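You operate a simulated robot arm through the tools that you are given. There is no shell and no other tool. Be economical: measure what you need, move in short steps, check, and stop when the job is done.

You run a simulated robot arm. Do the job below in one go: nothing can be reset, and whatever is moved stays where it is left.

JOB
Put the pink can from the top of the long steel bench on the top of the trial bench. Put two of the valve cups from the top of the square steel stand on the free top of the set-down table. Put one of the white can with a blue bands from the top of the side table on the top of the side bench. Take the white can on the top of the side bench and put it away on the top of the small steel bench. Take the pink can with a valve cup on the top of the side table and put it away on the top of the side bench. Any order will do. Set down upright: pink can, white can with a blue band, white can, pink can with a valve cup.

Only the result counts: the job must be done as asked and must still hold three seconds after the hand-in. Knocking over, shifting, dropping, spilling or breaking anything else fails it.

ROBOT AND FRAMES
A 6-joint arm with a two-finger parallel gripper on a trunk, on a base that drives. Base frame: it is fixed to the floor where the robot stands at the start and does not move with it; the origin is under the middle of the robot, x ahead of it, y to its left, z up. Readings come in mm, rad, newtons and seconds.
Its first joint turns from -2.897 to 2.897 rad. Places, roughly: free top of the set-down table [700, -1300, 900]; pink can (5x5x14 cm) [500, -200, 900]; pink can with a valve cup (5x5x14 cm) [3100, 600, 900]; top of the side bench [6300, -100, 800]; top of the small steel bench [6400, -6600, 900]; top of the trial bench [3700, 3200, 900]; valve cup (3x3x3 cm) [-1500, 1200, 900]; white can (5x5x14 cm) [6400, -500, 800]; white can with a blue band (5x5x15 cm) [3000, 500, 900]. Payload 3.91 kg.
Tool frame: the origin (TCP) lies between the finger pads and is the grasp point; the fingertips stand 30 mm ahead of it; z points along the fingers, y is the line along which they close. Largest opening 110 mm; finger width 20, thickness 10; the body of the gripper, 48 by 112 mm, starts 55 mm behind the TCP.
Orientation is that of the tool frame in the base frame, as a unit quaternion [x, y, z, w]. With the fingers straight down and closing along the base's y, the tool's x points along the base's -x, its y along +y and its z along -z.

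CONTROLS
- The arm moves only by the tool drive_tool. Its argument "targets" is a list of rows, each a list of 7 numbers: the shift along the tool's x, y, z in m, then the turn, a rotation vector about the tool's x, y, z in rad, then the closure in counts, from 0 (fully open) to 255 (shut). In form: [[x, y, z, wx, wy, wz, grip], ...]. A call has 1 to 8 rows; each row shifts and turns the commanded pose from where the row before left it, along the tool's axes as they then stand. A row lasts 0.2 s, in which the tool goes at most 50 mm and 0.15 rad; a call with a longer step from one row to the next is refused whole, and so is a gripper value outside its range. Where a pose cannot be reached the arm comes as near as it can. A force on the tool above 40 N (or 10 N above the force at the start of the call, whichever is more), or a blocked arm, ends the call early, and 0.2 s more pass. The fingers move at their own pace (about 108 mm/s each) and stop on an object; they squeeze with about 41 N. The grip force told is the motor's: it shows also when the fingers shut on nothing. Time passes only in rows, and 0.2 s behind the last, so rows that do not move let the fingers close. It gives the time, the measured TCP pose, the force on the tool (base axes), the opening and the grip force at its end, in the units of the frame above (readings bear some noise), with the torque about the TCP (base axes, N m) and any sound that the robot's microphone picked up.
- Cameras (640 x 400 px; columns grow to the right, rows downward): "scene" is now at [509.5, -382.1, 1296.9]; the picture's right is [-0.00, -0.17, 0.99], its down [-0.43, 0.89, 0.15] and it looks along [-0.90, -0.43, -0.07] (base axes); focal length 214 px, centre (320, 200). "wrist" rides on the gripper at [72, 17, -103] in the tool frame; the picture's right is [-0.23, 0.97, 0.00], its down [-0.76, -0.18, -0.62] and it looks along [-0.61, -0.14, 0.78] (tool axes); focal length 222 px, centre (320, 200). There is no depth. A picture from a camera that has moved, and an enlarged one, comes with that camera's place and axes in the base frame and with its lens. The place of the scene camera against the robot may be out by one fixed shift of up to 12 mm in any direction.
- grab_frame(camera): a new picture of that camera. The clock stands still meanwhile.
- steer(legs): drives the robot by 1 to 6 legs, each [ahead, left, turn to the left] in mm, mm and rad, along the robot's own axes; the way and the turn of a leg run together, so that a leg with both is an arc; at most 1500 mm and 3.142 rad a leg. The arm and the cameras ride along, it lands a little off, and it stops where it bumps. It gives what a move gives.
- pan_tilt(pan, tilt): turns the head with the scene camera to pan (to the left, within 1.396 rad either way) and tilt (down, from -0.506 to 1.204), counted from straight ahead of the robot. It gives what a move gives.
- inspect(camera, box): a new picture of the part [left, top, right, bottom] of that camera's present view, enlarged. The clock stands still meanwhile.
- hand_in(): hands the job in; it is judged then, once.

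Go step by step. Nothing tells you exact positions but the pictures and the camera data: compare them with the known pose of the tool, close in by small moves and look again before you grip or let go. The budget is 186 turns and 144 pictures, counting those below and the enlarged ones. Unless the task says otherwise, let go and move clear before handing in, and close with one line.

The tools are called after "Emit:" as a command line: name --pt "numbers of a row" for each row, then --argument value for the rest, lists and objects as JSON in quotes. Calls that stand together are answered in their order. drive_tool: Moves the arm, as the interface text tells. Its arguments: {"type":"object","properties":{"targets":{"type":"array"}},"required":["targets"]} The other tools are called the same way: steer (legs) drives the base; pan_tilt (pan, tilt) turns the head that bears the scene camera; grab_frame (camera) takes a picture; inspect (camera, box) takes an enlarged picture of a part of a camera's view; hand_in () hands the job in.

At the start:

```text
time_s: 0.0
eef_pos: [499.0, -318.9, 1171.8]
tool_rot: [0.001, 1.0, -0.001, 0.002]
ft_force: [-0.4, 0.7, 0.2]
torque: [0.0, 0.03, 0.0]
opening: 109.9
finger_force: 0.0
robot x, y, heading: [0.5, 1.5, -0.002]
head pan, tilt: [-1.4, 1.124]
```

scene: 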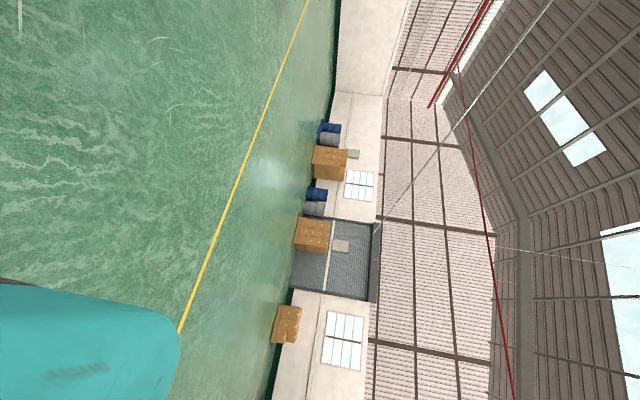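
wrist: 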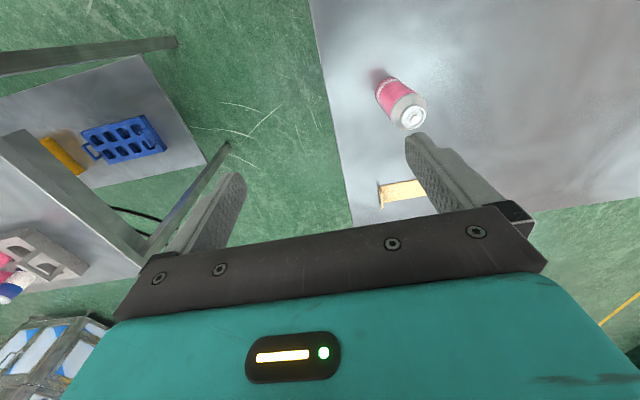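

I see the pink can by the wrist camera. First I turn the head to learn how the scene camera behaves.

Emit:
pan_tilt --pan 0 --tilt 0.5

Emit:
grab_frame --camera "scene"

```text
time_s: 1.5
eef_pos: [499.5, -318.8, 1171.7]
tool_rot: [0.001, 1.0, 0.0, 0.002]
ft_force: [0.9, 0.2, 0.0]
torque: [-0.01, 0.01, 0.02]
opening: 110.0
finger_force: 0.1
robot x, y, heading: [0.0, -0.1, 0.001]
head pan, tilt: [0.0, 0.499]
```

```text
141 pictures are left
camera scene: at [558.8, -321.7, 1216.3], right [0.0, -1.0, 0.0], down [-0.88, 0.0, 0.48], along [-0.48, 0.0, -0.88], focal length 214 px, centre (320, 200)
```

scene: 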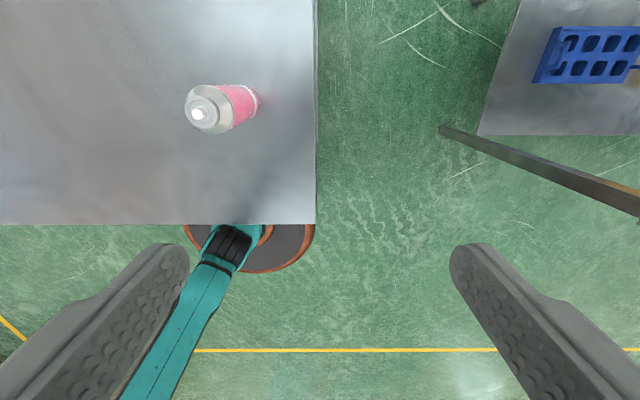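

Both cameras ride on the gripper. By the wrist view, the pink can stands near (520, -223). I'll go over it at height and look again.

Emit:
drive_tool --pt "-0.01 0.047 0 0 0 0 0" --pt "-0.011 0.047 0 0 0 0 0" --pt "0 0 0 0 0 0 0"

Emit:
grab_frame --camera "scene"

Emit:
grab_frame --camera "wrist"

```text
time_s: 2.3
eef_pos: [519.6, -226.1, 1171.0]
tool_rot: [0.0, 1.0, -0.001, 0.001]
ft_force: [1.1, -0.1, 0.0]
torque: [0.01, -0.02, 0.04]
opening: 110.2
finger_force: 0.0
robot x, y, heading: [-0.8, 0.2, -0.003]
head pan, tilt: [0.0, 0.499]
```

```text
140 pictures are left
camera scene: at [579.8, -227.6, 1216.0], right [0.0, -1.0, 0.0], down [-0.88, 0.0, 0.48], along [-0.48, 0.0, -0.88], focal length 214 px, centre (320, 200)
```

scene: 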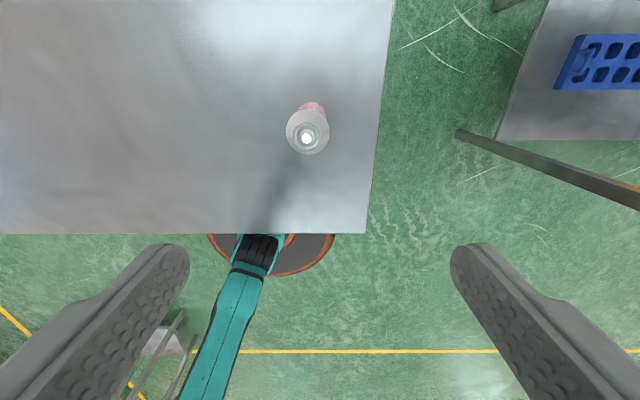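

```text
139 pictures are left
camera wrist: at [447.1, -206.5, 1274.9], right [0.23, 0.97, 0.0], down [0.76, -0.18, 0.62], along [0.61, -0.14, -0.78], focal length 222 px, centre (320, 200)
```

wrist: 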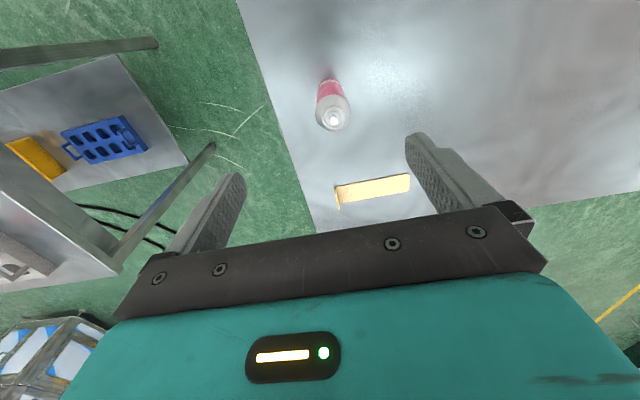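

The can looks to be near (528, -212). I go down to just above it and check.

Emit:
drive_tool --pt "-0.008 0.014 0.04 0 0 0 0" --pt "0 0 0.045 0 0 0 0" --pt "0 0 0 0 0 0 0"

Emit:
grab_frame --camera "wrist"

Emit:
grab_frame --camera "scene"

```text
time_s: 3.1
eef_pos: [528.7, -213.1, 1085.1]
tool_rot: [0.001, 1.0, 0.0, 0.001]
ft_force: [0.2, -1.0, 0.9]
torque: [0.0, -0.02, -0.03]
opening: 110.0
finger_force: 0.0
robot x, y, heading: [-2.1, -0.5, 0.003]
head pan, tilt: [0.0, 0.499]
```

```text
138 pictures are left
camera wrist: at [455.9, -192.7, 1188.6], right [0.23, 0.97, 0.0], down [0.76, -0.18, 0.62], along [0.61, -0.14, -0.78], focal length 222 px, centre (320, 200)
```

wrist: 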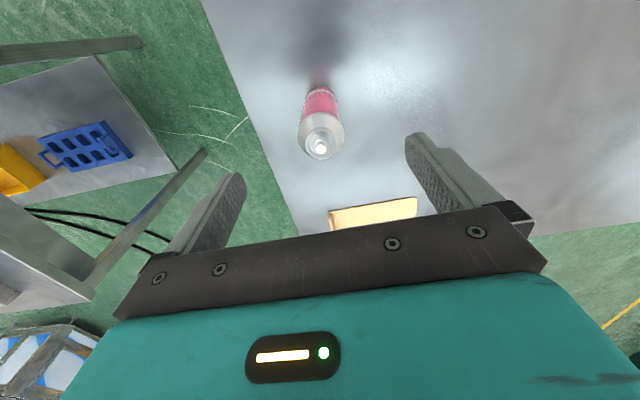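

```text
137 pictures are left
camera scene: at [588.6, -213.8, 1129.8], right [0.0, -1.0, 0.0], down [-0.88, 0.0, 0.48], along [-0.48, 0.0, -0.88], focal length 214 px, centre (320, 200)
```

scene: 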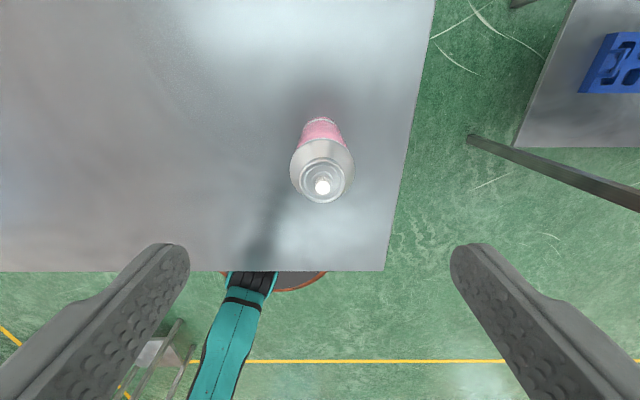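

The can is inside the closing line, about (531, -210). I lower to grip height with the fingers on either side.

Emit:
drive_tool --pt "-0.003 0.003 0.045 0 0 0 0" --pt "0 0 0.045 0 0 0 0" --pt "0 0 0 0 0 0 0"

Emit:
grab_frame --camera "wrist"

Emit:
grab_frame --camera "scene"

```text
time_s: 3.9
eef_pos: [532.2, -209.0, 996.2]
tool_rot: [0.0, 1.0, -0.001, 0.001]
ft_force: [-0.3, 0.2, -0.4]
torque: [0.0, 0.0, 0.01]
opening: 110.0
finger_force: 0.1
robot x, y, heading: [-2.8, -0.5, 0.002]
head pan, tilt: [0.0, 0.499]
```

```text
136 pictures are left
camera wrist: at [460.0, -189.6, 1098.8], right [0.23, 0.97, 0.0], down [0.76, -0.18, 0.62], along [0.61, -0.14, -0.78], focal length 222 px, centre (320, 200)
```

wrist: 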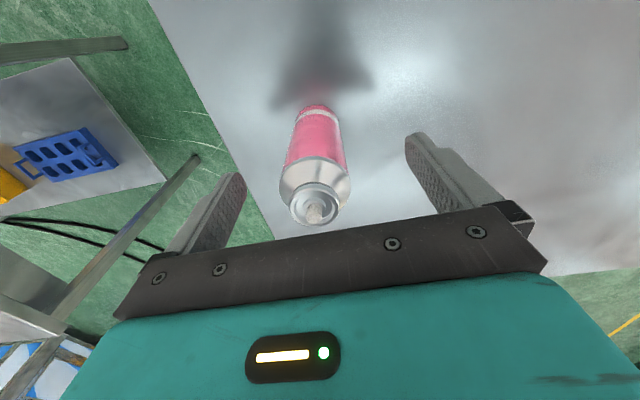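

```text
135 pictures are left
camera scene: at [592.6, -210.7, 1039.9], right [0.0, -1.0, 0.0], down [-0.88, 0.0, 0.48], along [-0.48, 0.0, -0.88], focal length 214 px, centre (320, 200)
```

scene: 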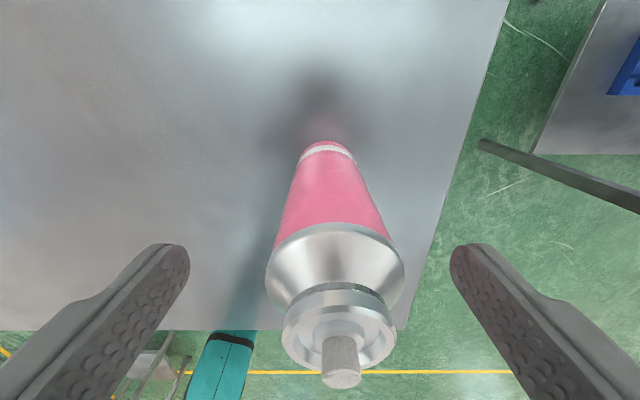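

The can's tip is near z 1016 and its shoulder near 988. I lower a little more to z 968 and close.

Emit:
drive_tool --pt "0 0 0.027 0 0 0 0" --pt "0 0 0 0 0 0 0" --pt "0 0 0 0 0 0 255" --pt "0 0 0 0 0 0 255" --pt "0 0 0 0 0 0 255"

Emit:
grab_frame --camera "scene"

```text
time_s: 5.1
eef_pos: [531.9, -208.7, 968.9]
tool_rot: [0.001, 1.0, -0.001, 0.001]
ft_force: [0.3, -0.6, 0.1]
torque: [0.01, -0.02, -0.02]
opening: 43.5
finger_force: 41.1
robot x, y, heading: [1.3, 0.5, -0.003]
head pan, tilt: [0.0, 0.499]
```

```text
134 pictures are left
camera scene: at [591.8, -211.0, 1012.9], right [0.0, -1.0, 0.0], down [-0.88, 0.0, 0.48], along [-0.48, 0.0, -0.88], focal length 214 px, centre (320, 200)
```

scene: 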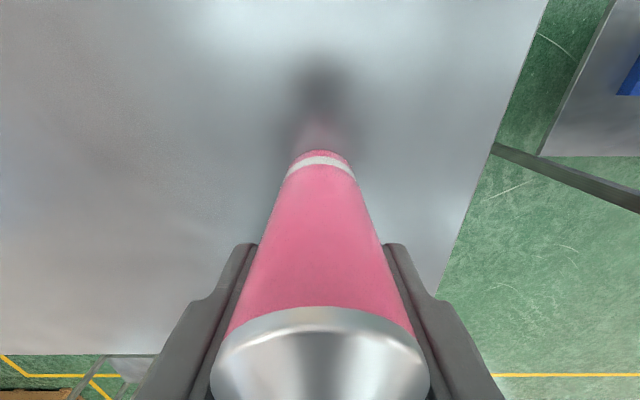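

The can is held (43.5 mm across). I lift it straight up.

Emit:
drive_tool --pt "0 0 -0.03 0 0 0 255" --pt "0 0 -0.045 0 0 0 255" --pt "0 0 -0.045 0 0 0 255" --pt "0 0 -0.045 0 0 0 255" --pt "0 0 -0.045 0 0 0 255" --pt "0 0 -0.045 0 0 0 255"

Emit:
pan_tilt --pan 1.396 --tilt 0

Emit:
grab_frame --camera "scene"

Emit:
pan_tilt --pan 0 --tilt -0.506

Emit:
grab_frame --camera "scene"

```text
time_s: 6.5
eef_pos: [530.4, -208.1, 1225.5]
tool_rot: [0.001, 1.0, -0.001, 0.0]
ft_force: [0.5, 0.6, -0.9]
torque: [0.02, 0.05, -0.02]
opening: 43.1
finger_force: 41.0
robot x, y, heading: [3.0, -0.2, 0.0]
head pan, tilt: [0.0, 0.499]
```

```text
time_s: 8.1
eef_pos: [530.3, -208.7, 1224.3]
tool_rot: [0.0, 1.0, -0.001, 0.001]
ft_force: [0.2, 0.2, -0.5]
torque: [0.02, -0.01, 0.01]
opening: 43.6
finger_force: 40.6
robot x, y, heading: [-0.4, 0.7, -0.001]
head pan, tilt: [1.396, 0.0]
```

```text
133 pictures are left
camera scene: at [636.4, -121.3, 1344.0], right [0.0, -0.18, -0.98], down [-1.0, 0.0, 0.0], along [0.0, 0.98, -0.18], focal length 214 px, centre (320, 200)
```

scene: 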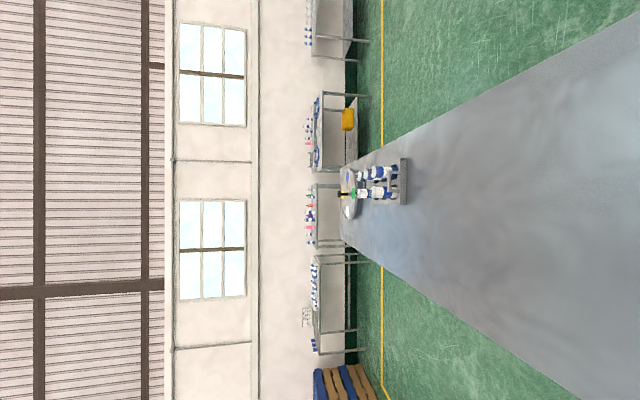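

```text
time_s: 9.6
eef_pos: [530.0, -207.8, 1223.9]
tool_rot: [0.0, 1.0, -0.001, 0.001]
ft_force: [-0.4, 0.8, -0.3]
torque: [-0.03, 0.02, 0.01]
opening: 43.5
finger_force: 41.1
robot x, y, heading: [-0.2, -5.3, 0.0]
head pan, tilt: [0.0, -0.499]
```

```text
132 pictures are left
camera scene: at [676.4, -210.0, 1292.9], right [0.0, -1.0, 0.0], down [-0.88, 0.0, -0.48], along [0.48, 0.0, -0.88], focal length 214 px, centre (320, 200)
```

scene: 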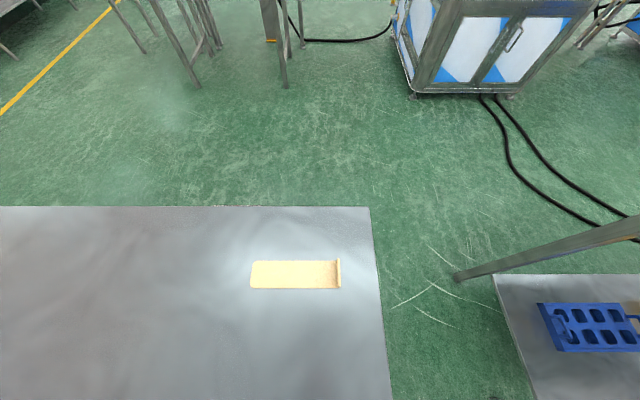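

I tip the hand forward to get a view of the hall ahead.

Emit:
drive_tool --pt "0.04 0 -0.03 0 -0.14 0 255" --pt "0.04 0 -0.02 0 -0.14 0 255" --pt "0.03 0 -0.01 0 -0.14 0 255" --pt "0.03 0 0 0 -0.14 0 255" --pt "0.03 0 0 0 -0.14 0 255" --pt "0 0 0 0 -0.14 0 255" --pt "0 0 0 0 0 0 255"

Emit:
grab_frame --camera "scene"

Emit:
pan_tilt --pan 1.0 --tilt -0.5

Emit:
grab_frame --camera "scene"

Emit:
pan_tilt --pan -1.0 --tilt -0.5

Emit:
grab_frame --camera "scene"

```text
time_s: 11.2
eef_pos: [364.3, -207.8, 1241.1]
tool_rot: [0.0, 0.912, -0.001, 0.41]
ft_force: [-1.2, -0.2, -1.4]
torque: [0.01, 0.04, -0.02]
opening: 43.6
finger_force: 40.4
robot x, y, heading: [-1.7, -2.8, -0.003]
head pan, tilt: [0.0, -0.499]
```

```text
131 pictures are left
camera scene: at [412.8, -209.5, 1401.7], right [0.0, -1.0, 0.0], down [-0.23, 0.0, -0.97], along [0.97, 0.0, -0.23], focal length 214 px, centre (320, 200)
```

scene: 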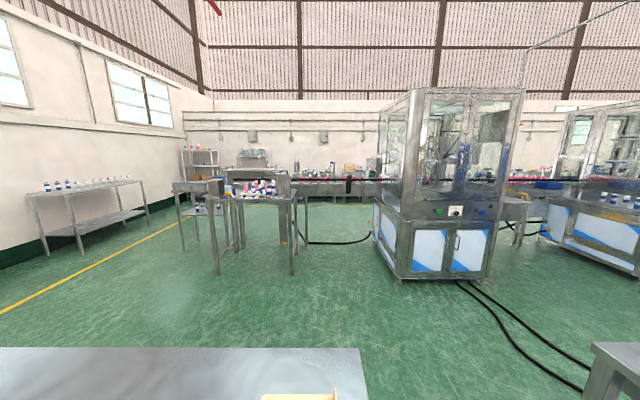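

```text
time_s: 12.5
eef_pos: [364.4, -208.2, 1242.4]
tool_rot: [0.0, 0.913, -0.001, 0.408]
ft_force: [-0.4, -1.0, -0.5]
torque: [0.01, 0.04, 0.0]
opening: 43.7
finger_force: 41.0
robot x, y, heading: [2.8, 1.9, -0.001]
head pan, tilt: [1.0, -0.499]
```

```text
130 pictures are left
camera scene: at [390.3, -153.1, 1421.9], right [0.63, -0.54, -0.56], down [-0.39, 0.4, -0.83], along [0.67, 0.74, 0.04], focal length 214 px, centre (320, 200)
```

scene: 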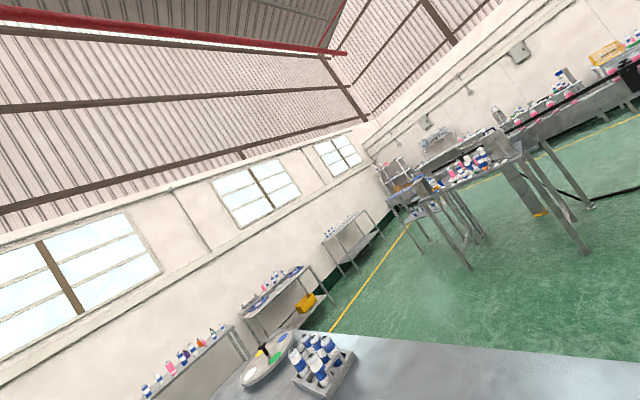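

```text
time_s: 14.4
eef_pos: [363.3, -208.3, 1241.6]
tool_rot: [0.0, 0.913, -0.001, 0.409]
ft_force: [0.5, -0.3, -0.2]
torque: [-0.03, 0.01, 0.0]
opening: 43.0
finger_force: 40.5
robot x, y, heading: [0.1, -0.4, 0.002]
head pan, tilt: [-1.0, -0.499]
```

```text
129 pictures are left
camera scene: at [390.1, -266.0, 1422.1], right [-0.63, -0.54, 0.56], down [-0.39, -0.4, -0.83], along [0.67, -0.74, 0.04], focal length 214 px, centre (320, 200)
```

scene: 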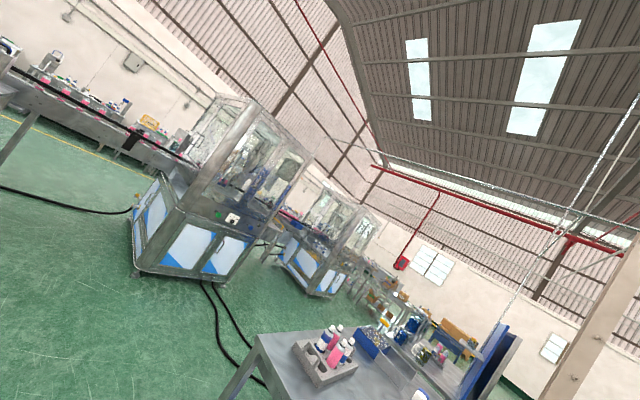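

I can see the trial bench at the left wall (about x 3080–4270, y 3040–3570), the side table ahead and the machines to the right. I drive left around the end of the long bench and then towards the trial bench.

Emit:
steer --legs '[[0, 1500, 0], [1500, 0, 0]]'

Emit:
pan_tilt --pan 0.5 --tilt -0.4

Emit:
grab_frame --camera "scene"

```text
time_s: 22.8
eef_pos: [397.7, 1299.6, 1241.9]
tool_rot: [-0.004, 0.913, 0.001, 0.408]
ft_force: [-0.6, 0.6, -1.0]
torque: [0.01, 0.01, 0.0]
opening: 43.6
finger_force: 40.8
robot x, y, heading: [31.2, 1506.9, 0.009]
head pan, tilt: [-1.0, -0.499]
stopped in leg 2: the robot was blocked; the commanded pose is now the measured one
```

```text
time_s: 24.4
eef_pos: [398.7, 1299.1, 1240.9]
tool_rot: [-0.002, 0.913, 0.0, 0.408]
ft_force: [-0.2, 0.3, -0.8]
torque: [-0.04, 0.01, -0.04]
opening: 43.7
finger_force: 41.5
robot x, y, heading: [28.4, 1505.9, 0.009]
head pan, tilt: [0.499, -0.4]
```

```text
128 pictures are left
camera scene: at [439.7, 1332.1, 1397.4], right [0.36, -0.88, -0.32], down [-0.36, 0.18, -0.91], along [0.86, 0.44, -0.25], focal length 214 px, centre (320, 200)
```

scene: 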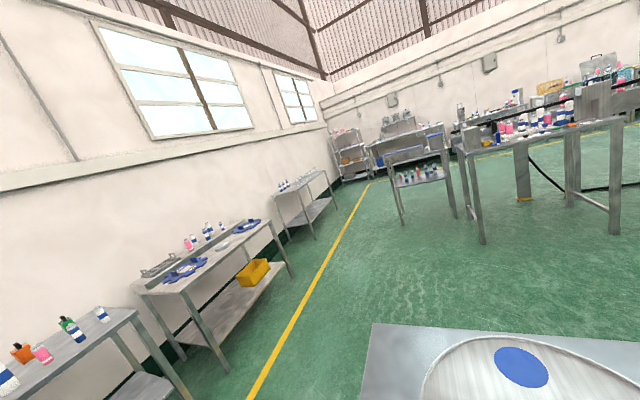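

I touched the bench; its left end is really at y ≈ 1540. I back off, go further left and then drive ahead along the lane at y ≈ 2230.

Emit:
steer --legs '[[-60, 0, 0], [0, 720, 0], [1500, 0, 0], [1000, 0, 0]]'

Emit:
grab_frame --camera "scene"

```text
time_s: 40.6
eef_pos: [2803.4, 2064.2, 1242.2]
tool_rot: [-0.012, 0.914, 0.006, 0.407]
ft_force: [0.0, 0.0, 0.5]
torque: [0.0, 0.04, -0.01]
opening: 43.6
finger_force: 40.8
robot x, y, heading: [2432.4, 2264.3, 0.027]
head pan, tilt: [0.499, -0.4]
```

```text
127 pictures are left
camera scene: at [2844.0, 2099.2, 1397.4], right [0.38, -0.87, -0.32], down [-0.37, 0.18, -0.91], along [0.85, 0.46, -0.25], focal length 214 px, centre (320, 200)
```

scene: 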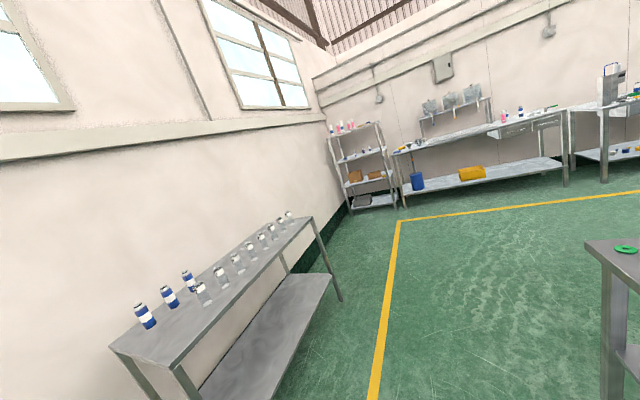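

The trial bench front edge is at about y 2955; there is a free near-left area around (3170, 3090). I park in front and turn towards it, and bring the tool upright.

Emit:
steer --legs '[[470, 70, 0], [0, 0, 1.25]]'

Emit:
drive_tool --pt "0 0 0 0 0.14 0 255" --pt "0 0 0 0 0.14 0 255" --pt "0 0 0 0 0.14 0 255" --pt "0 0 0 0 0.14 0 255" --pt "0 0 0 0 0.14 0 255" --pt "0 0 0 0 0.14 0 255" --pt "0 0 0 0 0 0 255"

Emit:
pan_tilt --pan 0 --tilt -0.3

Emit:
grab_frame --camera "scene"

Emit:
grab_frame --camera "wrist"

```text
time_s: 46.6
eef_pos: [3215.4, 2633.3, 1241.7]
tool_rot: [-0.542, 0.735, 0.242, 0.328]
ft_force: [0.6, -0.1, -0.2]
torque: [0.02, 0.02, -0.02]
opening: 0.0
finger_force: 37.9
robot x, y, heading: [2906.1, 2344.7, 1.271]
head pan, tilt: [0.499, -0.4]
```

```text
time_s: 48.2
eef_pos: [3215.0, 2633.0, 1241.6]
tool_rot: [-0.593, 0.805, 0.0, 0.0]
ft_force: [-0.4, 0.3, -0.4]
torque: [0.01, -0.01, 0.0]
opening: 0.0
finger_force: 37.3
robot x, y, heading: [2906.5, 2345.6, 1.265]
head pan, tilt: [0.499, -0.4]
```

```text
time_s: 49.1
eef_pos: [3215.1, 2633.9, 1241.5]
tool_rot: [-0.592, 0.806, 0.0, 0.0]
ft_force: [-0.3, 0.2, -0.4]
torque: [0.02, -0.03, -0.02]
opening: 0.0
finger_force: 37.9
robot x, y, heading: [2908.2, 2349.5, 1.269]
head pan, tilt: [0.0, -0.3]
```

```text
126 pictures are left
camera scene: at [3251.3, 2761.3, 1298.4], right [0.95, -0.3, 0.0], down [-0.28, -0.91, -0.3], along [0.09, 0.28, -0.96], focal length 214 px, centre (320, 200)
```

scene: 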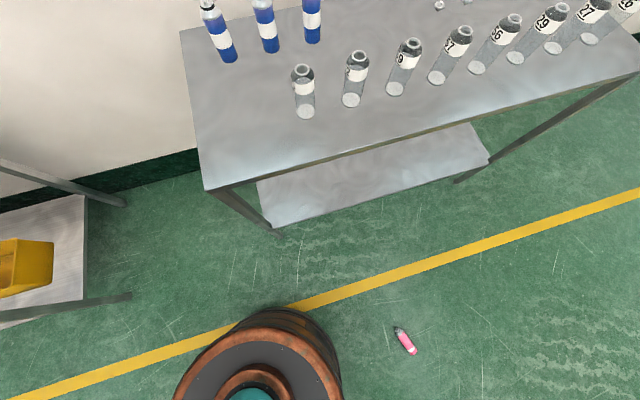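

```text
125 pictures are left
camera wrist: at [3177.2, 2571.6, 1345.0], right [-0.86, 0.51, 0.0], down [0.4, 0.67, 0.62], along [0.32, 0.54, -0.78], focal length 222 px, centre (320, 200)
```

wrist: 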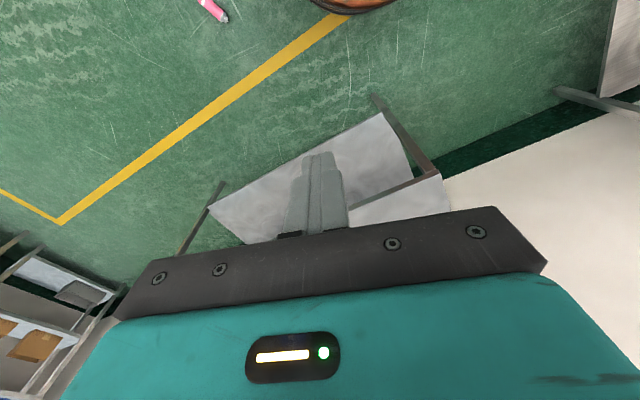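

The can slipped out during the turn and lies on the floor near (3563, 2280). I'll open the hand and go fetch it, then carry more gently.

Emit:
drive_tool --pt "0.0224 -0.0434 0 0 0 0 0" --pt "0.0224 -0.0434 0 0 0 0 0" --pt "0.0224 -0.0434 0 0 0 0 0" --pt "0.0224 -0.0434 0 0 0 0 0" --pt "0.0224 -0.0434 0 0 0 0 0" --pt "0.0224 -0.0434 0 0 0 0 0" --pt "0.0224 -0.0434 0 0 0 0 0" --pt "0.0224 -0.0434 0 0 0 0 0"

Emit:
drive_tool --pt "0 0 0.049 0 0 -0.14 0" --pt "0 0 0.049 0 0 -0.14 0" --pt "0 0 0.049 0 0 -0.14 0" --pt "0 0 0.049 0 0 -0.14 0" --pt "0 0 0.049 0 0 0 0" --pt "0 0 0.049 0 0 0 0" --pt "0 0 0.049 0 0 0 0" --pt "0 0 0.049 0 0 0 0"

Emit:
grab_frame --camera "scene"

Emit:
grab_frame --camera "wrist"

```text
time_s: 50.9
eef_pos: [3493.0, 2357.7, 1241.0]
tool_rot: [-0.593, 0.805, -0.001, 0.0]
ft_force: [-1.3, 0.4, 0.2]
torque: [-0.02, -0.08, 0.01]
opening: 109.7
finger_force: 0.1
robot x, y, heading: [2910.1, 2348.7, 1.273]
head pan, tilt: [0.0, -0.3]
```

```text
time_s: 52.7
eef_pos: [3494.1, 2360.8, 848.6]
tool_rot: [0.792, -0.61, 0.0, 0.0]
ft_force: [0.1, -0.2, 0.7]
torque: [-0.03, -0.03, 0.02]
opening: 110.0
finger_force: 0.2
robot x, y, heading: [2907.3, 2349.3, 1.268]
head pan, tilt: [0.0, -0.3]
```

```text
124 pictures are left
camera scene: at [3454.8, 2489.1, 905.1], right [0.97, 0.26, 0.0], down [0.24, -0.92, -0.3], along [-0.07, 0.29, -0.96], focal length 214 px, centre (320, 200)
```

scene: 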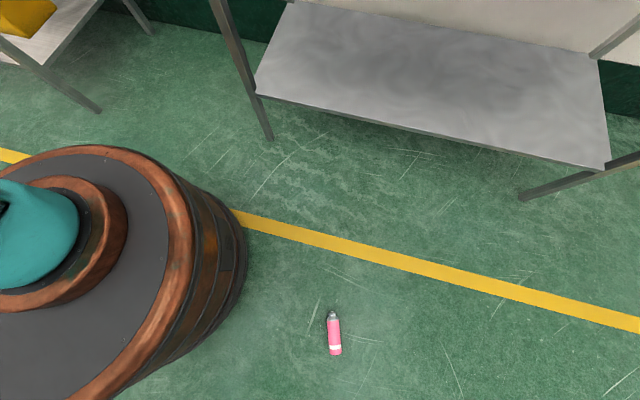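

```text
123 pictures are left
camera wrist: at [3495.3, 2287.7, 951.8], right [-1.0, -0.03, 0.0], down [-0.02, 0.78, 0.62], along [-0.02, 0.62, -0.78], focal length 222 px, centre (320, 200)
```

wrist: 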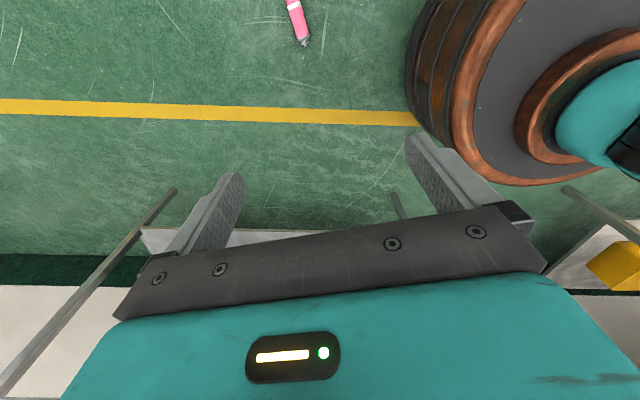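

The can's axis is aligned with the tool now; the grip point is near (3558, 2308). I move over it and go down in stages.

Emit:
drive_tool --pt "0.034 -0.024 0.02 0 0 0 0" --pt "0.0335 -0.024 0.02 0 0 0 0" --pt "0 0 0.049 0 0 0 0" --pt "0 0 0.049 0 0 0 0" --pt "0 0 0.049 0 0 0 0" --pt "0 0 0.049 0 0 0 0" --pt "0 0 0.049 0 0 0 0" --pt "0 0 0.049 0 0 0 0"

Emit:
drive_tool --pt "0 0 0.049 0 0 0 0" --pt "0 0 0.049 0 0 0 0" --pt "0 0 0.049 0 0 0 0" --pt "0 0 0.049 0 0 0 0" --pt "0 0 0.049 0 0 0 0" --pt "0 0 0 0 0 0 0"

Emit:
grab_frame --camera "wrist"

Emit:
grab_frame --camera "scene"

```text
time_s: 54.5
eef_pos: [3559.5, 2307.3, 514.0]
tool_rot: [0.792, -0.61, 0.0, -0.001]
ft_force: [0.1, -0.3, -0.1]
torque: [0.01, 0.0, -0.03]
opening: 109.9
finger_force: 0.1
robot x, y, heading: [2909.3, 2346.7, 1.269]
head pan, tilt: [0.0, -0.3]
```

```text
time_s: 55.9
eef_pos: [3558.0, 2305.4, 273.7]
tool_rot: [0.792, -0.61, 0.0, 0.001]
ft_force: [-0.6, 0.8, 0.0]
torque: [-0.01, -0.01, 0.05]
opening: 110.0
finger_force: 0.1
robot x, y, heading: [2908.9, 2346.7, 1.269]
head pan, tilt: [0.0, -0.3]
```

```text
122 pictures are left
camera wrist: at [3559.5, 2232.5, 375.8], right [-1.0, -0.03, 0.0], down [-0.02, 0.78, 0.62], along [-0.02, 0.62, -0.78], focal length 222 px, centre (320, 200)
```

wrist: 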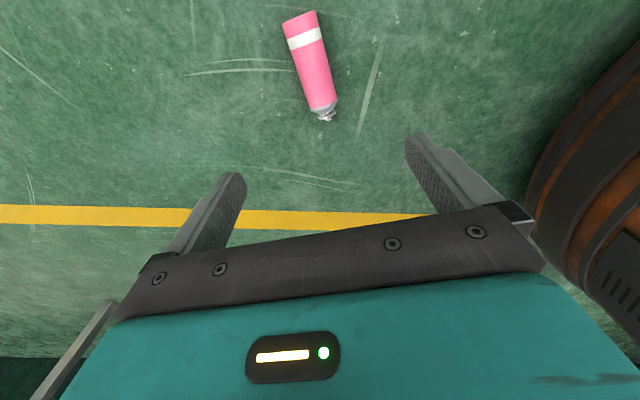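

```text
121 pictures are left
camera scene: at [3519.0, 2433.9, 329.1], right [0.97, 0.26, 0.0], down [0.24, -0.92, -0.3], along [-0.08, 0.29, -0.96], focal length 214 px, centre (320, 200)
```

scene: 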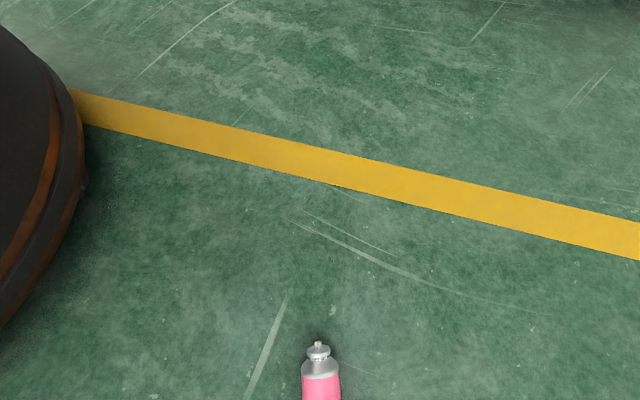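

Position is good; a small turn aligns it with the can's axis. I go down to the floor and grip.

Emit:
drive_tool --pt "0 0 0.049 0 0 -0.08 0" --pt "0 0 0.049 0 0 0 0" --pt "0 0 0.049 0 0 0 0" --pt "0 0 0.049 0 0 0 0" --pt "0 0 0 0 0 0 0"

Emit:
grab_frame --camera "wrist"

```text
time_s: 57.1
eef_pos: [3559.0, 2306.5, 74.0]
tool_rot: [0.816, -0.578, 0.0, 0.0]
ft_force: [0.8, -0.2, 1.1]
torque: [0.03, -0.03, 0.0]
opening: 110.3
finger_force: 0.0
robot x, y, heading: [2908.7, 2348.1, 1.269]
head pan, tilt: [0.0, -0.3]
```

```text
120 pictures are left
camera wrist: at [3565.4, 2234.4, 178.4], right [-0.99, -0.11, 0.0], down [-0.09, 0.78, 0.62], along [-0.07, 0.62, -0.78], focal length 222 px, centre (320, 200)
```

wrist: 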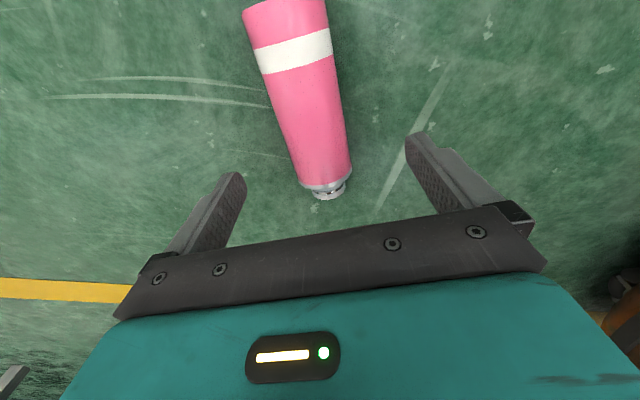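

Well centred. I go down the last 35 mm and close.

Emit:
drive_tool --pt "0 0 0.034 0 0 0 0" --pt "0 0 0 0 0 0 0" --pt "0 0 0 0 0 0 255" --pt "0 0 0 0 0 0 255" --pt "0 0 0 0 0 0 255"

Emit:
drive_tool --pt "0 0 -0.02 0 0 0 255" --pt "0 0 -0.04 0 0 0 255" --pt "0 0 -0.045 0 0 0 255" --pt "0 0 -0.045 0 0 0 255" --pt "0 0 -0.045 0 0 0 255" --pt "0 0 -0.045 0 0 0 255"

Emit:
grab_frame --camera "wrist"

```text
time_s: 58.3
eef_pos: [3556.3, 2306.5, 40.4]
tool_rot: [0.816, -0.579, 0.0, 0.001]
ft_force: [0.3, 0.4, 0.9]
torque: [0.07, -0.01, 0.0]
opening: 42.7
finger_force: 41.0
robot x, y, heading: [2908.9, 2342.0, 1.27]
head pan, tilt: [0.0, -0.3]
```

```text
time_s: 59.7
eef_pos: [3558.3, 2306.9, 278.9]
tool_rot: [0.816, -0.578, 0.0, 0.0]
ft_force: [-0.3, 0.4, -0.4]
torque: [0.03, -0.04, 0.0]
opening: 43.0
finger_force: 41.0
robot x, y, heading: [2909.2, 2348.8, 1.27]
head pan, tilt: [0.0, -0.3]
```

```text
119 pictures are left
camera wrist: at [3565.8, 2235.5, 383.2], right [-0.99, -0.11, 0.0], down [-0.08, 0.78, 0.62], along [-0.07, 0.62, -0.78], focal length 222 px, centre (320, 200)
```

wrist: 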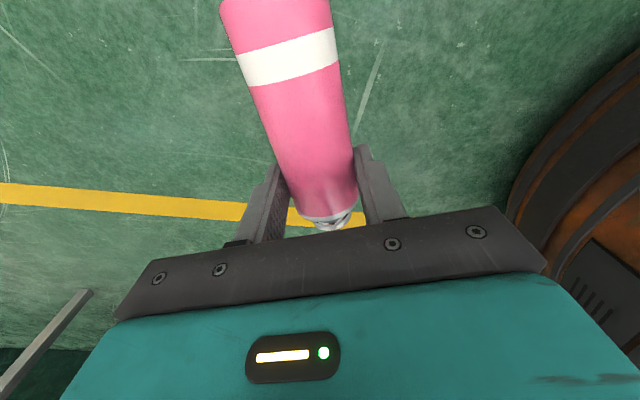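

The can is held well. I lift it to bench height while turning the hand to square up with the bench.

Emit:
drive_tool --pt "0 0 -0.049 0 0 0.114 255" --pt "0 0 -0.049 0 0 0.114 255" --pt "0 0 -0.049 0 0 0.112 255" --pt "0 0 -0.049 0 0 0 255" --pt "0 0 -0.049 0 0 0 255" --pt "0 0 -0.049 0 0 0 255" --pt "0 0 -0.049 0 0 0 255" --pt "0 0 -0.049 0 0 0 255"

Emit:
drive_tool --pt "0 0 -0.049 0 0 0 255" --pt "0 0 -0.049 0 0 0 255" --pt "0 0 -0.049 0 0 0 255" --pt "0 0 -0.049 0 0 0 255" --pt "0 0 -0.049 0 0 0 255" --pt "0 0 -0.049 0 0 0 255" --pt "0 0 -0.049 0 0 0 255" --pt "0 0 -0.049 0 0 0 255"

Emit:
drive_tool --pt "-0.0388 0.0277 0 0 0 0 255" --pt "-0.0388 0.0277 0 0 0 0 255" --pt "-0.0388 0.0277 0 0 0 0 255" --pt "-0.0388 0.0277 0 0 0 0 255" --pt "-0.0388 0.0277 0 0 0 0 255" --pt "-0.0388 0.0277 0 0 0 0 255" --pt "-0.0388 0.0277 0 0 0 0 255"

Emit:
grab_frame --camera "scene"

```text
time_s: 61.5
eef_pos: [3558.0, 2305.3, 672.7]
tool_rot: [-0.706, 0.708, 0.001, 0.0]
ft_force: [0.8, -0.2, -1.3]
torque: [0.02, 0.02, 0.01]
opening: 42.9
finger_force: 40.9
robot x, y, heading: [2906.9, 2346.4, 1.274]
head pan, tilt: [0.0, -0.3]
```

```text
time_s: 63.3
eef_pos: [3557.1, 2303.8, 1065.4]
tool_rot: [-0.707, 0.707, 0.0, 0.0]
ft_force: [0.8, 0.4, -1.3]
torque: [0.03, 0.0, -0.03]
opening: 43.1
finger_force: 41.1
robot x, y, heading: [2909.7, 2343.4, 1.27]
head pan, tilt: [0.0, -0.3]
```

```text
time_s: 64.9
eef_pos: [3364.8, 2577.8, 1066.4]
tool_rot: [-0.705, 0.709, 0.001, 0.0]
ft_force: [1.7, 0.6, -0.4]
torque: [0.0, 0.01, 0.02]
opening: 42.8
finger_force: 40.5
robot x, y, heading: [2909.7, 2344.0, 1.272]
head pan, tilt: [0.0, -0.3]
```

```text
118 pictures are left
camera scene: at [3360.7, 2712.1, 1122.5], right [1.0, 0.0, 0.0], down [0.0, -0.96, -0.3], along [0.0, 0.3, -0.96], focal length 214 px, centre (320, 200)
```

scene: 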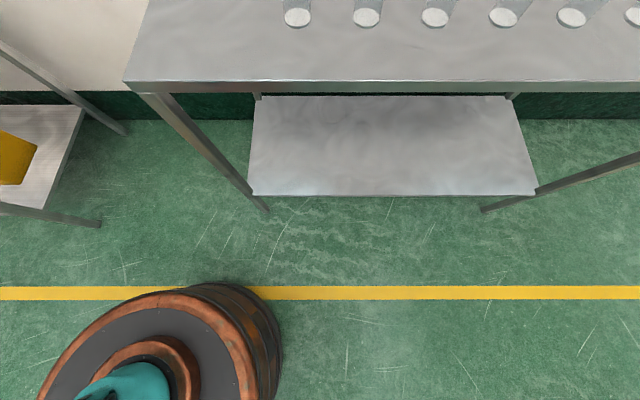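

Bench edge confirmed at y ≈ 2971 with left corner x ≈ 3078. I move in front of the free spot (3190) and turn the can upright.

Emit:
drive_tool --pt "-0.0403 0.025 0 0 0 0 255" --pt "-0.0403 0.025 0 0 0 0 255" --pt "-0.0403 0.025 0 0 0 0 255" --pt "-0.0403 0.025 0 0 0 0 255" --pt "-0.0403 0.025 0 0 0 0 255" --pt "-0.0403 0.025 0 0 0 0 255" --pt "0 0 0 0 0 0 255"

Emit:
drive_tool --pt "0 0 0 0 -0.1428 0 255" --pt "0 0 0 0 -0.1428 0 255" --pt "0 0 0 0 -0.1428 0 255" --pt "0 0 0 0 -0.1428 0 255" --pt "0 0 0 0 -0.1428 0 255" --pt "0 0 0 0 -0.1428 0 255" --pt "0 0 0 0 -0.1428 0 255"

Emit:
drive_tool --pt "0 0 0 0 -0.1428 0 255" --pt "0 0 0 0 -0.1428 0 255" --pt "0 0 0 0 -0.1428 0 255" --pt "0 0 0 0 -0.1428 0 255" --pt "0 0 0 0 0 0 255"

Emit:
pan_tilt --pan 0 --tilt 0.6

Emit:
grab_frame --camera "scene"

Emit:
grab_frame --camera "wrist"

```text
time_s: 66.5
eef_pos: [3214.3, 2818.4, 1065.1]
tool_rot: [-0.706, 0.708, 0.0, 0.0]
ft_force: [0.3, -0.5, -0.1]
torque: [-0.01, -0.01, 0.0]
opening: 42.6
finger_force: 41.0
robot x, y, heading: [2904.8, 2348.8, 1.272]
head pan, tilt: [0.0, -0.3]
```

```text
time_s: 68.1
eef_pos: [3214.4, 2819.0, 1064.6]
tool_rot: [-0.62, 0.621, 0.339, 0.339]
ft_force: [1.5, 0.4, 0.2]
torque: [0.0, 0.01, -0.02]
opening: 42.6
finger_force: 40.7
robot x, y, heading: [2907.2, 2345.5, 1.273]
head pan, tilt: [0.0, -0.3]
```

```text
time_s: 69.3
eef_pos: [3214.3, 2819.5, 1063.4]
tool_rot: [-0.499, 0.5, 0.499, 0.501]
ft_force: [-0.5, 1.0, -1.6]
torque: [-0.02, 0.03, -0.01]
opening: 42.9
finger_force: 41.7
robot x, y, heading: [2909.3, 2346.2, 1.273]
head pan, tilt: [0.0, -0.3]
```

```text
time_s: 70.5
eef_pos: [3213.1, 2820.2, 1064.5]
tool_rot: [-0.5, 0.5, 0.5, 0.5]
ft_force: [0.8, 0.0, -0.1]
torque: [0.02, 0.01, 0.04]
opening: 42.8
finger_force: 40.7
robot x, y, heading: [2907.5, 2347.4, 1.274]
head pan, tilt: [0.0, 0.6]
```

```text
117 pictures are left
camera scene: at [3209.3, 2776.5, 1124.7], right [1.0, 0.0, 0.0], down [0.0, -0.56, -0.83], along [0.0, 0.83, -0.56], focal length 214 px, centre (320, 200)
```

scene: 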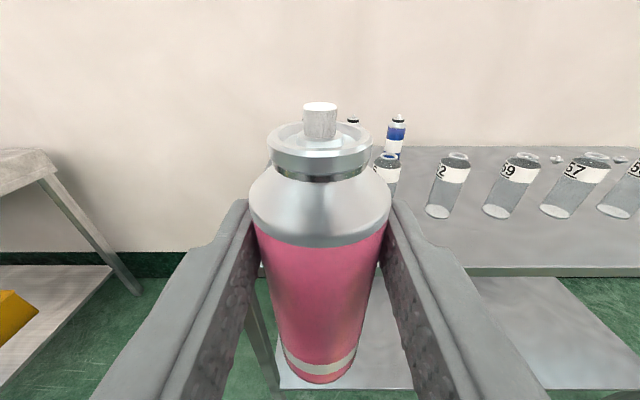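

```text
116 pictures are left
camera wrist: at [3196.1, 2718.6, 992.1], right [-0.97, 0.0, 0.23], down [0.18, -0.62, 0.76], along [0.14, 0.78, 0.61], focal length 222 px, centre (320, 200)
```

wrist: 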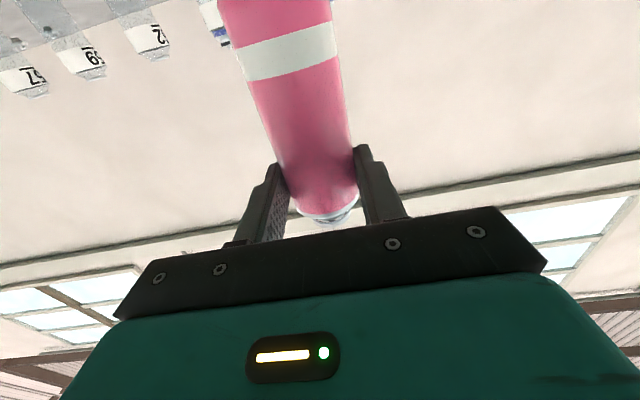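

The can is upright and held. I go forward over the bench and lower to just above the top.

Emit:
drive_tool --pt "0 0.005 0.044 0 0 0 255" --pt "0 0.005 0.044 0 0 0 255" --pt "0 0.005 0.044 0 0 0 255" --pt "0 0.005 0.044 0 0 0 255" --pt "0 0.003 0.039 0 0 0 255" --pt "0.04 0 0 0 0 0 255" --pt "0.04 0 0 0 0 0 255" --pt "0 0 0 0 0 0 255"

Emit:
grab_frame --camera "scene"

Emit:
grab_frame --camera "wrist"

```text
time_s: 72.3
eef_pos: [3192.0, 3035.3, 983.8]
tool_rot: [0.5, -0.5, -0.5, -0.5]
ft_force: [1.0, -0.4, 0.1]
torque: [-0.02, 0.04, 0.02]
opening: 42.7
finger_force: 41.1
robot x, y, heading: [2908.4, 2346.6, 1.274]
head pan, tilt: [0.0, 0.6]
```

```text
115 pictures are left
camera scene: at [3187.0, 2991.6, 1043.9], right [1.0, 0.0, 0.0], down [0.0, -0.56, -0.83], along [0.0, 0.83, -0.56], focal length 214 px, centre (320, 200)
```

scene: 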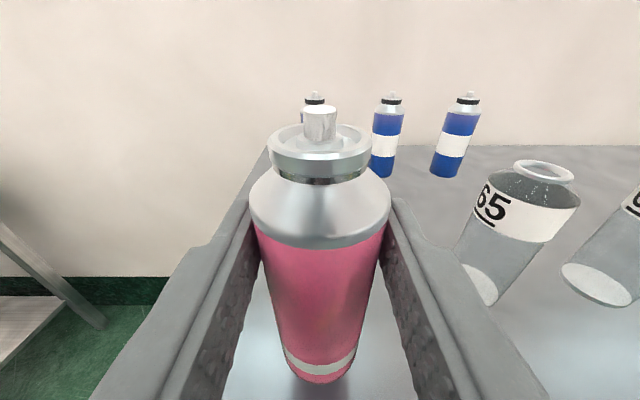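

```text
114 pictures are left
camera wrist: at [3173.7, 2933.8, 911.4], right [-0.97, 0.0, 0.23], down [0.18, -0.62, 0.76], along [0.14, 0.78, 0.61], focal length 222 px, centre (320, 200)
```

wrist: 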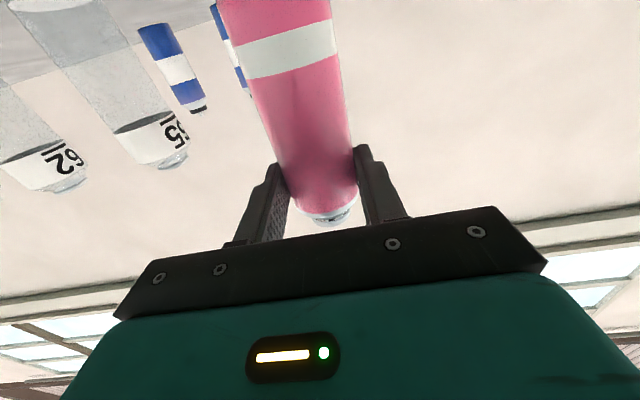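

I lower in small steps, watching the force for contact.

Emit:
drive_tool --pt "0.004 0 0 0 0 0 255" --pt "0.004 0 0 0 0 0 255" --pt "0 0 0 0 0 0 255"

Emit:
drive_tool --pt "0.004 0 0 0 0 0 255" --pt "0 0 0 0 0 0 255"

Emit:
drive_tool --pt "0.003 0 0 0 0 0 255" --pt "0 0 0 0 0 0 255"

```text
time_s: 73.1
eef_pos: [3190.9, 3035.1, 977.0]
tool_rot: [-0.5, 0.5, 0.499, 0.5]
ft_force: [-0.3, 0.5, 0.6]
torque: [-0.03, -0.01, 0.01]
opening: 42.9
finger_force: 41.5
robot x, y, heading: [2908.8, 2346.0, 1.269]
head pan, tilt: [0.0, 0.6]
```

```text
time_s: 73.7
eef_pos: [3191.5, 3034.9, 972.9]
tool_rot: [-0.499, 0.501, 0.5, 0.5]
ft_force: [-1.1, -0.3, -0.8]
torque: [-0.02, -0.03, 0.02]
opening: 42.8
finger_force: 40.7
robot x, y, heading: [2905.7, 2344.5, 1.27]
head pan, tilt: [0.0, 0.6]
```

```text
time_s: 74.3
eef_pos: [3191.0, 3035.9, 970.3]
tool_rot: [-0.499, 0.501, 0.5, 0.501]
ft_force: [-0.2, -1.1, -0.6]
torque: [0.02, 0.0, -0.02]
opening: 42.7
finger_force: 40.7
robot x, y, heading: [2910.0, 2347.3, 1.273]
head pan, tilt: [0.0, 0.6]
```

Emit:
drive_tool --pt "0.003 0 0 0 0 0 255" --pt "0 0 0 0 0 0 255"

Emit:
drive_tool --pt "0.003 0 0 0 0 0 255" --pt "0 0 0 0 0 0 255"

Emit:
grab_frame --camera "scene"

```text
time_s: 74.9
eef_pos: [3192.2, 3035.3, 966.2]
tool_rot: [0.5, -0.5, -0.5, -0.5]
ft_force: [0.3, -0.1, -0.1]
torque: [-0.01, 0.0, 0.01]
opening: 42.8
finger_force: 40.7
robot x, y, heading: [2909.5, 2347.9, 1.269]
head pan, tilt: [0.0, 0.6]
```

```text
time_s: 75.5
eef_pos: [3192.4, 3035.2, 960.9]
tool_rot: [-0.5, 0.501, 0.499, 0.501]
ft_force: [0.1, -0.7, 0.4]
torque: [0.0, 0.03, 0.01]
opening: 42.7
finger_force: 40.9
robot x, y, heading: [2907.9, 2345.3, 1.272]
head pan, tilt: [0.0, 0.6]
```

```text
113 pictures are left
camera scene: at [3187.9, 2991.9, 1023.0], right [1.0, 0.0, 0.0], down [0.0, -0.57, -0.82], along [0.0, 0.82, -0.57], focal length 214 px, centre (320, 200)
```

scene: 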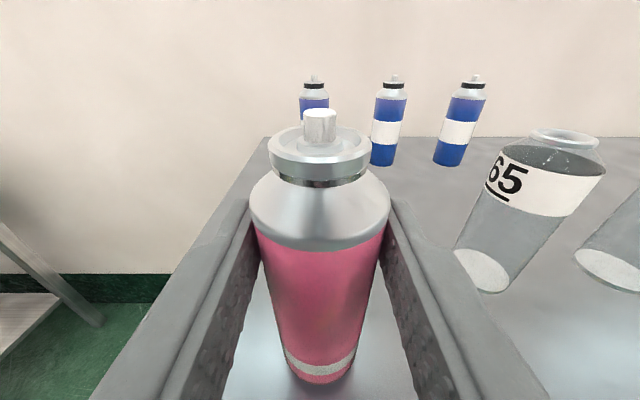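

Emit:
drive_tool --pt "0.003 0 0 0 0 0 255" --pt "0 0 0 0 0 0 255"

Emit:
drive_tool --pt "0.003 0 0 0 0 0 255" --pt "0 0 0 0 0 0 255"

Emit:
inspect --camera "scene" --box '[240, 300, 400, 400]'

```text
time_s: 76.1
eef_pos: [3191.9, 3035.0, 959.4]
tool_rot: [-0.499, 0.501, 0.499, 0.501]
ft_force: [0.5, 0.1, 0.3]
torque: [0.0, -0.01, 0.02]
opening: 42.8
finger_force: 40.3
robot x, y, heading: [2908.0, 2344.6, 1.27]
head pan, tilt: [0.0, 0.6]
```

```text
time_s: 76.7
eef_pos: [3192.2, 3036.5, 956.9]
tool_rot: [0.501, -0.5, -0.5, -0.5]
ft_force: [-0.4, -1.1, 0.7]
torque: [-0.04, 0.02, -0.04]
opening: 42.7
finger_force: 40.6
robot x, y, heading: [2908.4, 2348.6, 1.27]
head pan, tilt: [0.0, 0.6]
```

```text
4.00 times, centred on (320, 350) of scene
camera zoom: at [3188.4, 2992.1, 1017.4], right [1.0, 0.0, 0.0], down [0.0, -0.57, -0.82], along [0.0, 0.82, -0.57], focal length 858 px, centre (320, -400)
```

zoom: 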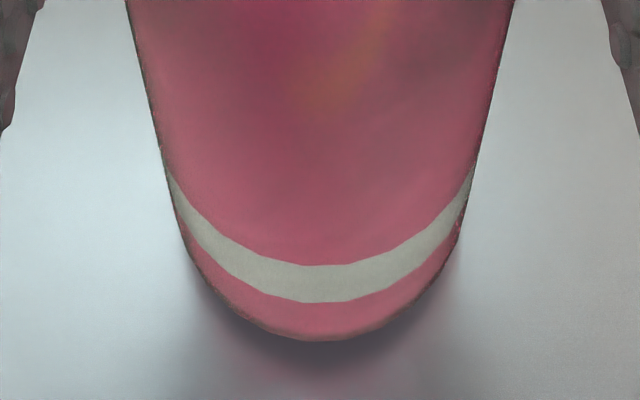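

Emit:
drive_tool --pt "0.003 0 0 0 0 0 255" --pt "0 0 0 0 0 0 255"

Emit:
drive_tool --pt "0.003 0 0 0 0 0 255" --pt "0 0 0 0 0 0 255"

Emit:
inspect --camera "scene" --box '[240, 300, 400, 400]'

```text
time_s: 77.3
eef_pos: [3192.6, 3036.1, 952.9]
tool_rot: [-0.499, 0.502, 0.498, 0.501]
ft_force: [-1.2, 0.3, -0.6]
torque: [-0.01, 0.02, -0.01]
opening: 42.7
finger_force: 41.4
robot x, y, heading: [2909.7, 2344.9, 1.267]
head pan, tilt: [0.0, 0.6]
```

```text
time_s: 77.9
eef_pos: [3192.2, 3034.6, 950.0]
tool_rot: [0.5, -0.5, -0.5, -0.5]
ft_force: [-0.1, -0.4, 0.5]
torque: [-0.02, -0.04, -0.02]
opening: 42.7
finger_force: 40.9
robot x, y, heading: [2910.1, 2346.3, 1.273]
head pan, tilt: [0.0, 0.6]
```

```text
4.00 times, centred on (320, 350) of scene
camera zoom: at [3188.6, 2992.0, 1011.2], right [1.0, 0.0, 0.0], down [0.0, -0.57, -0.82], along [0.0, 0.82, -0.57], focal length 858 px, centre (320, -400)
```

zoom: 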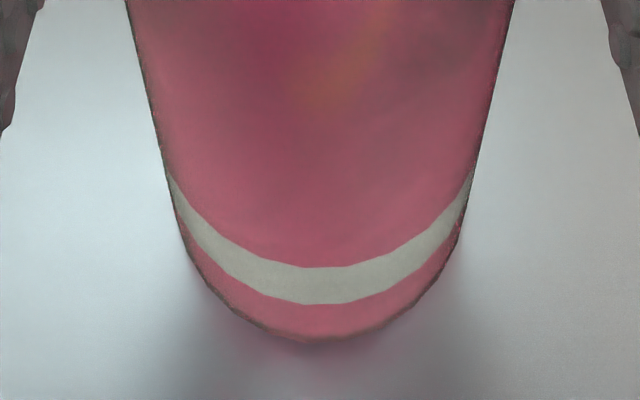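

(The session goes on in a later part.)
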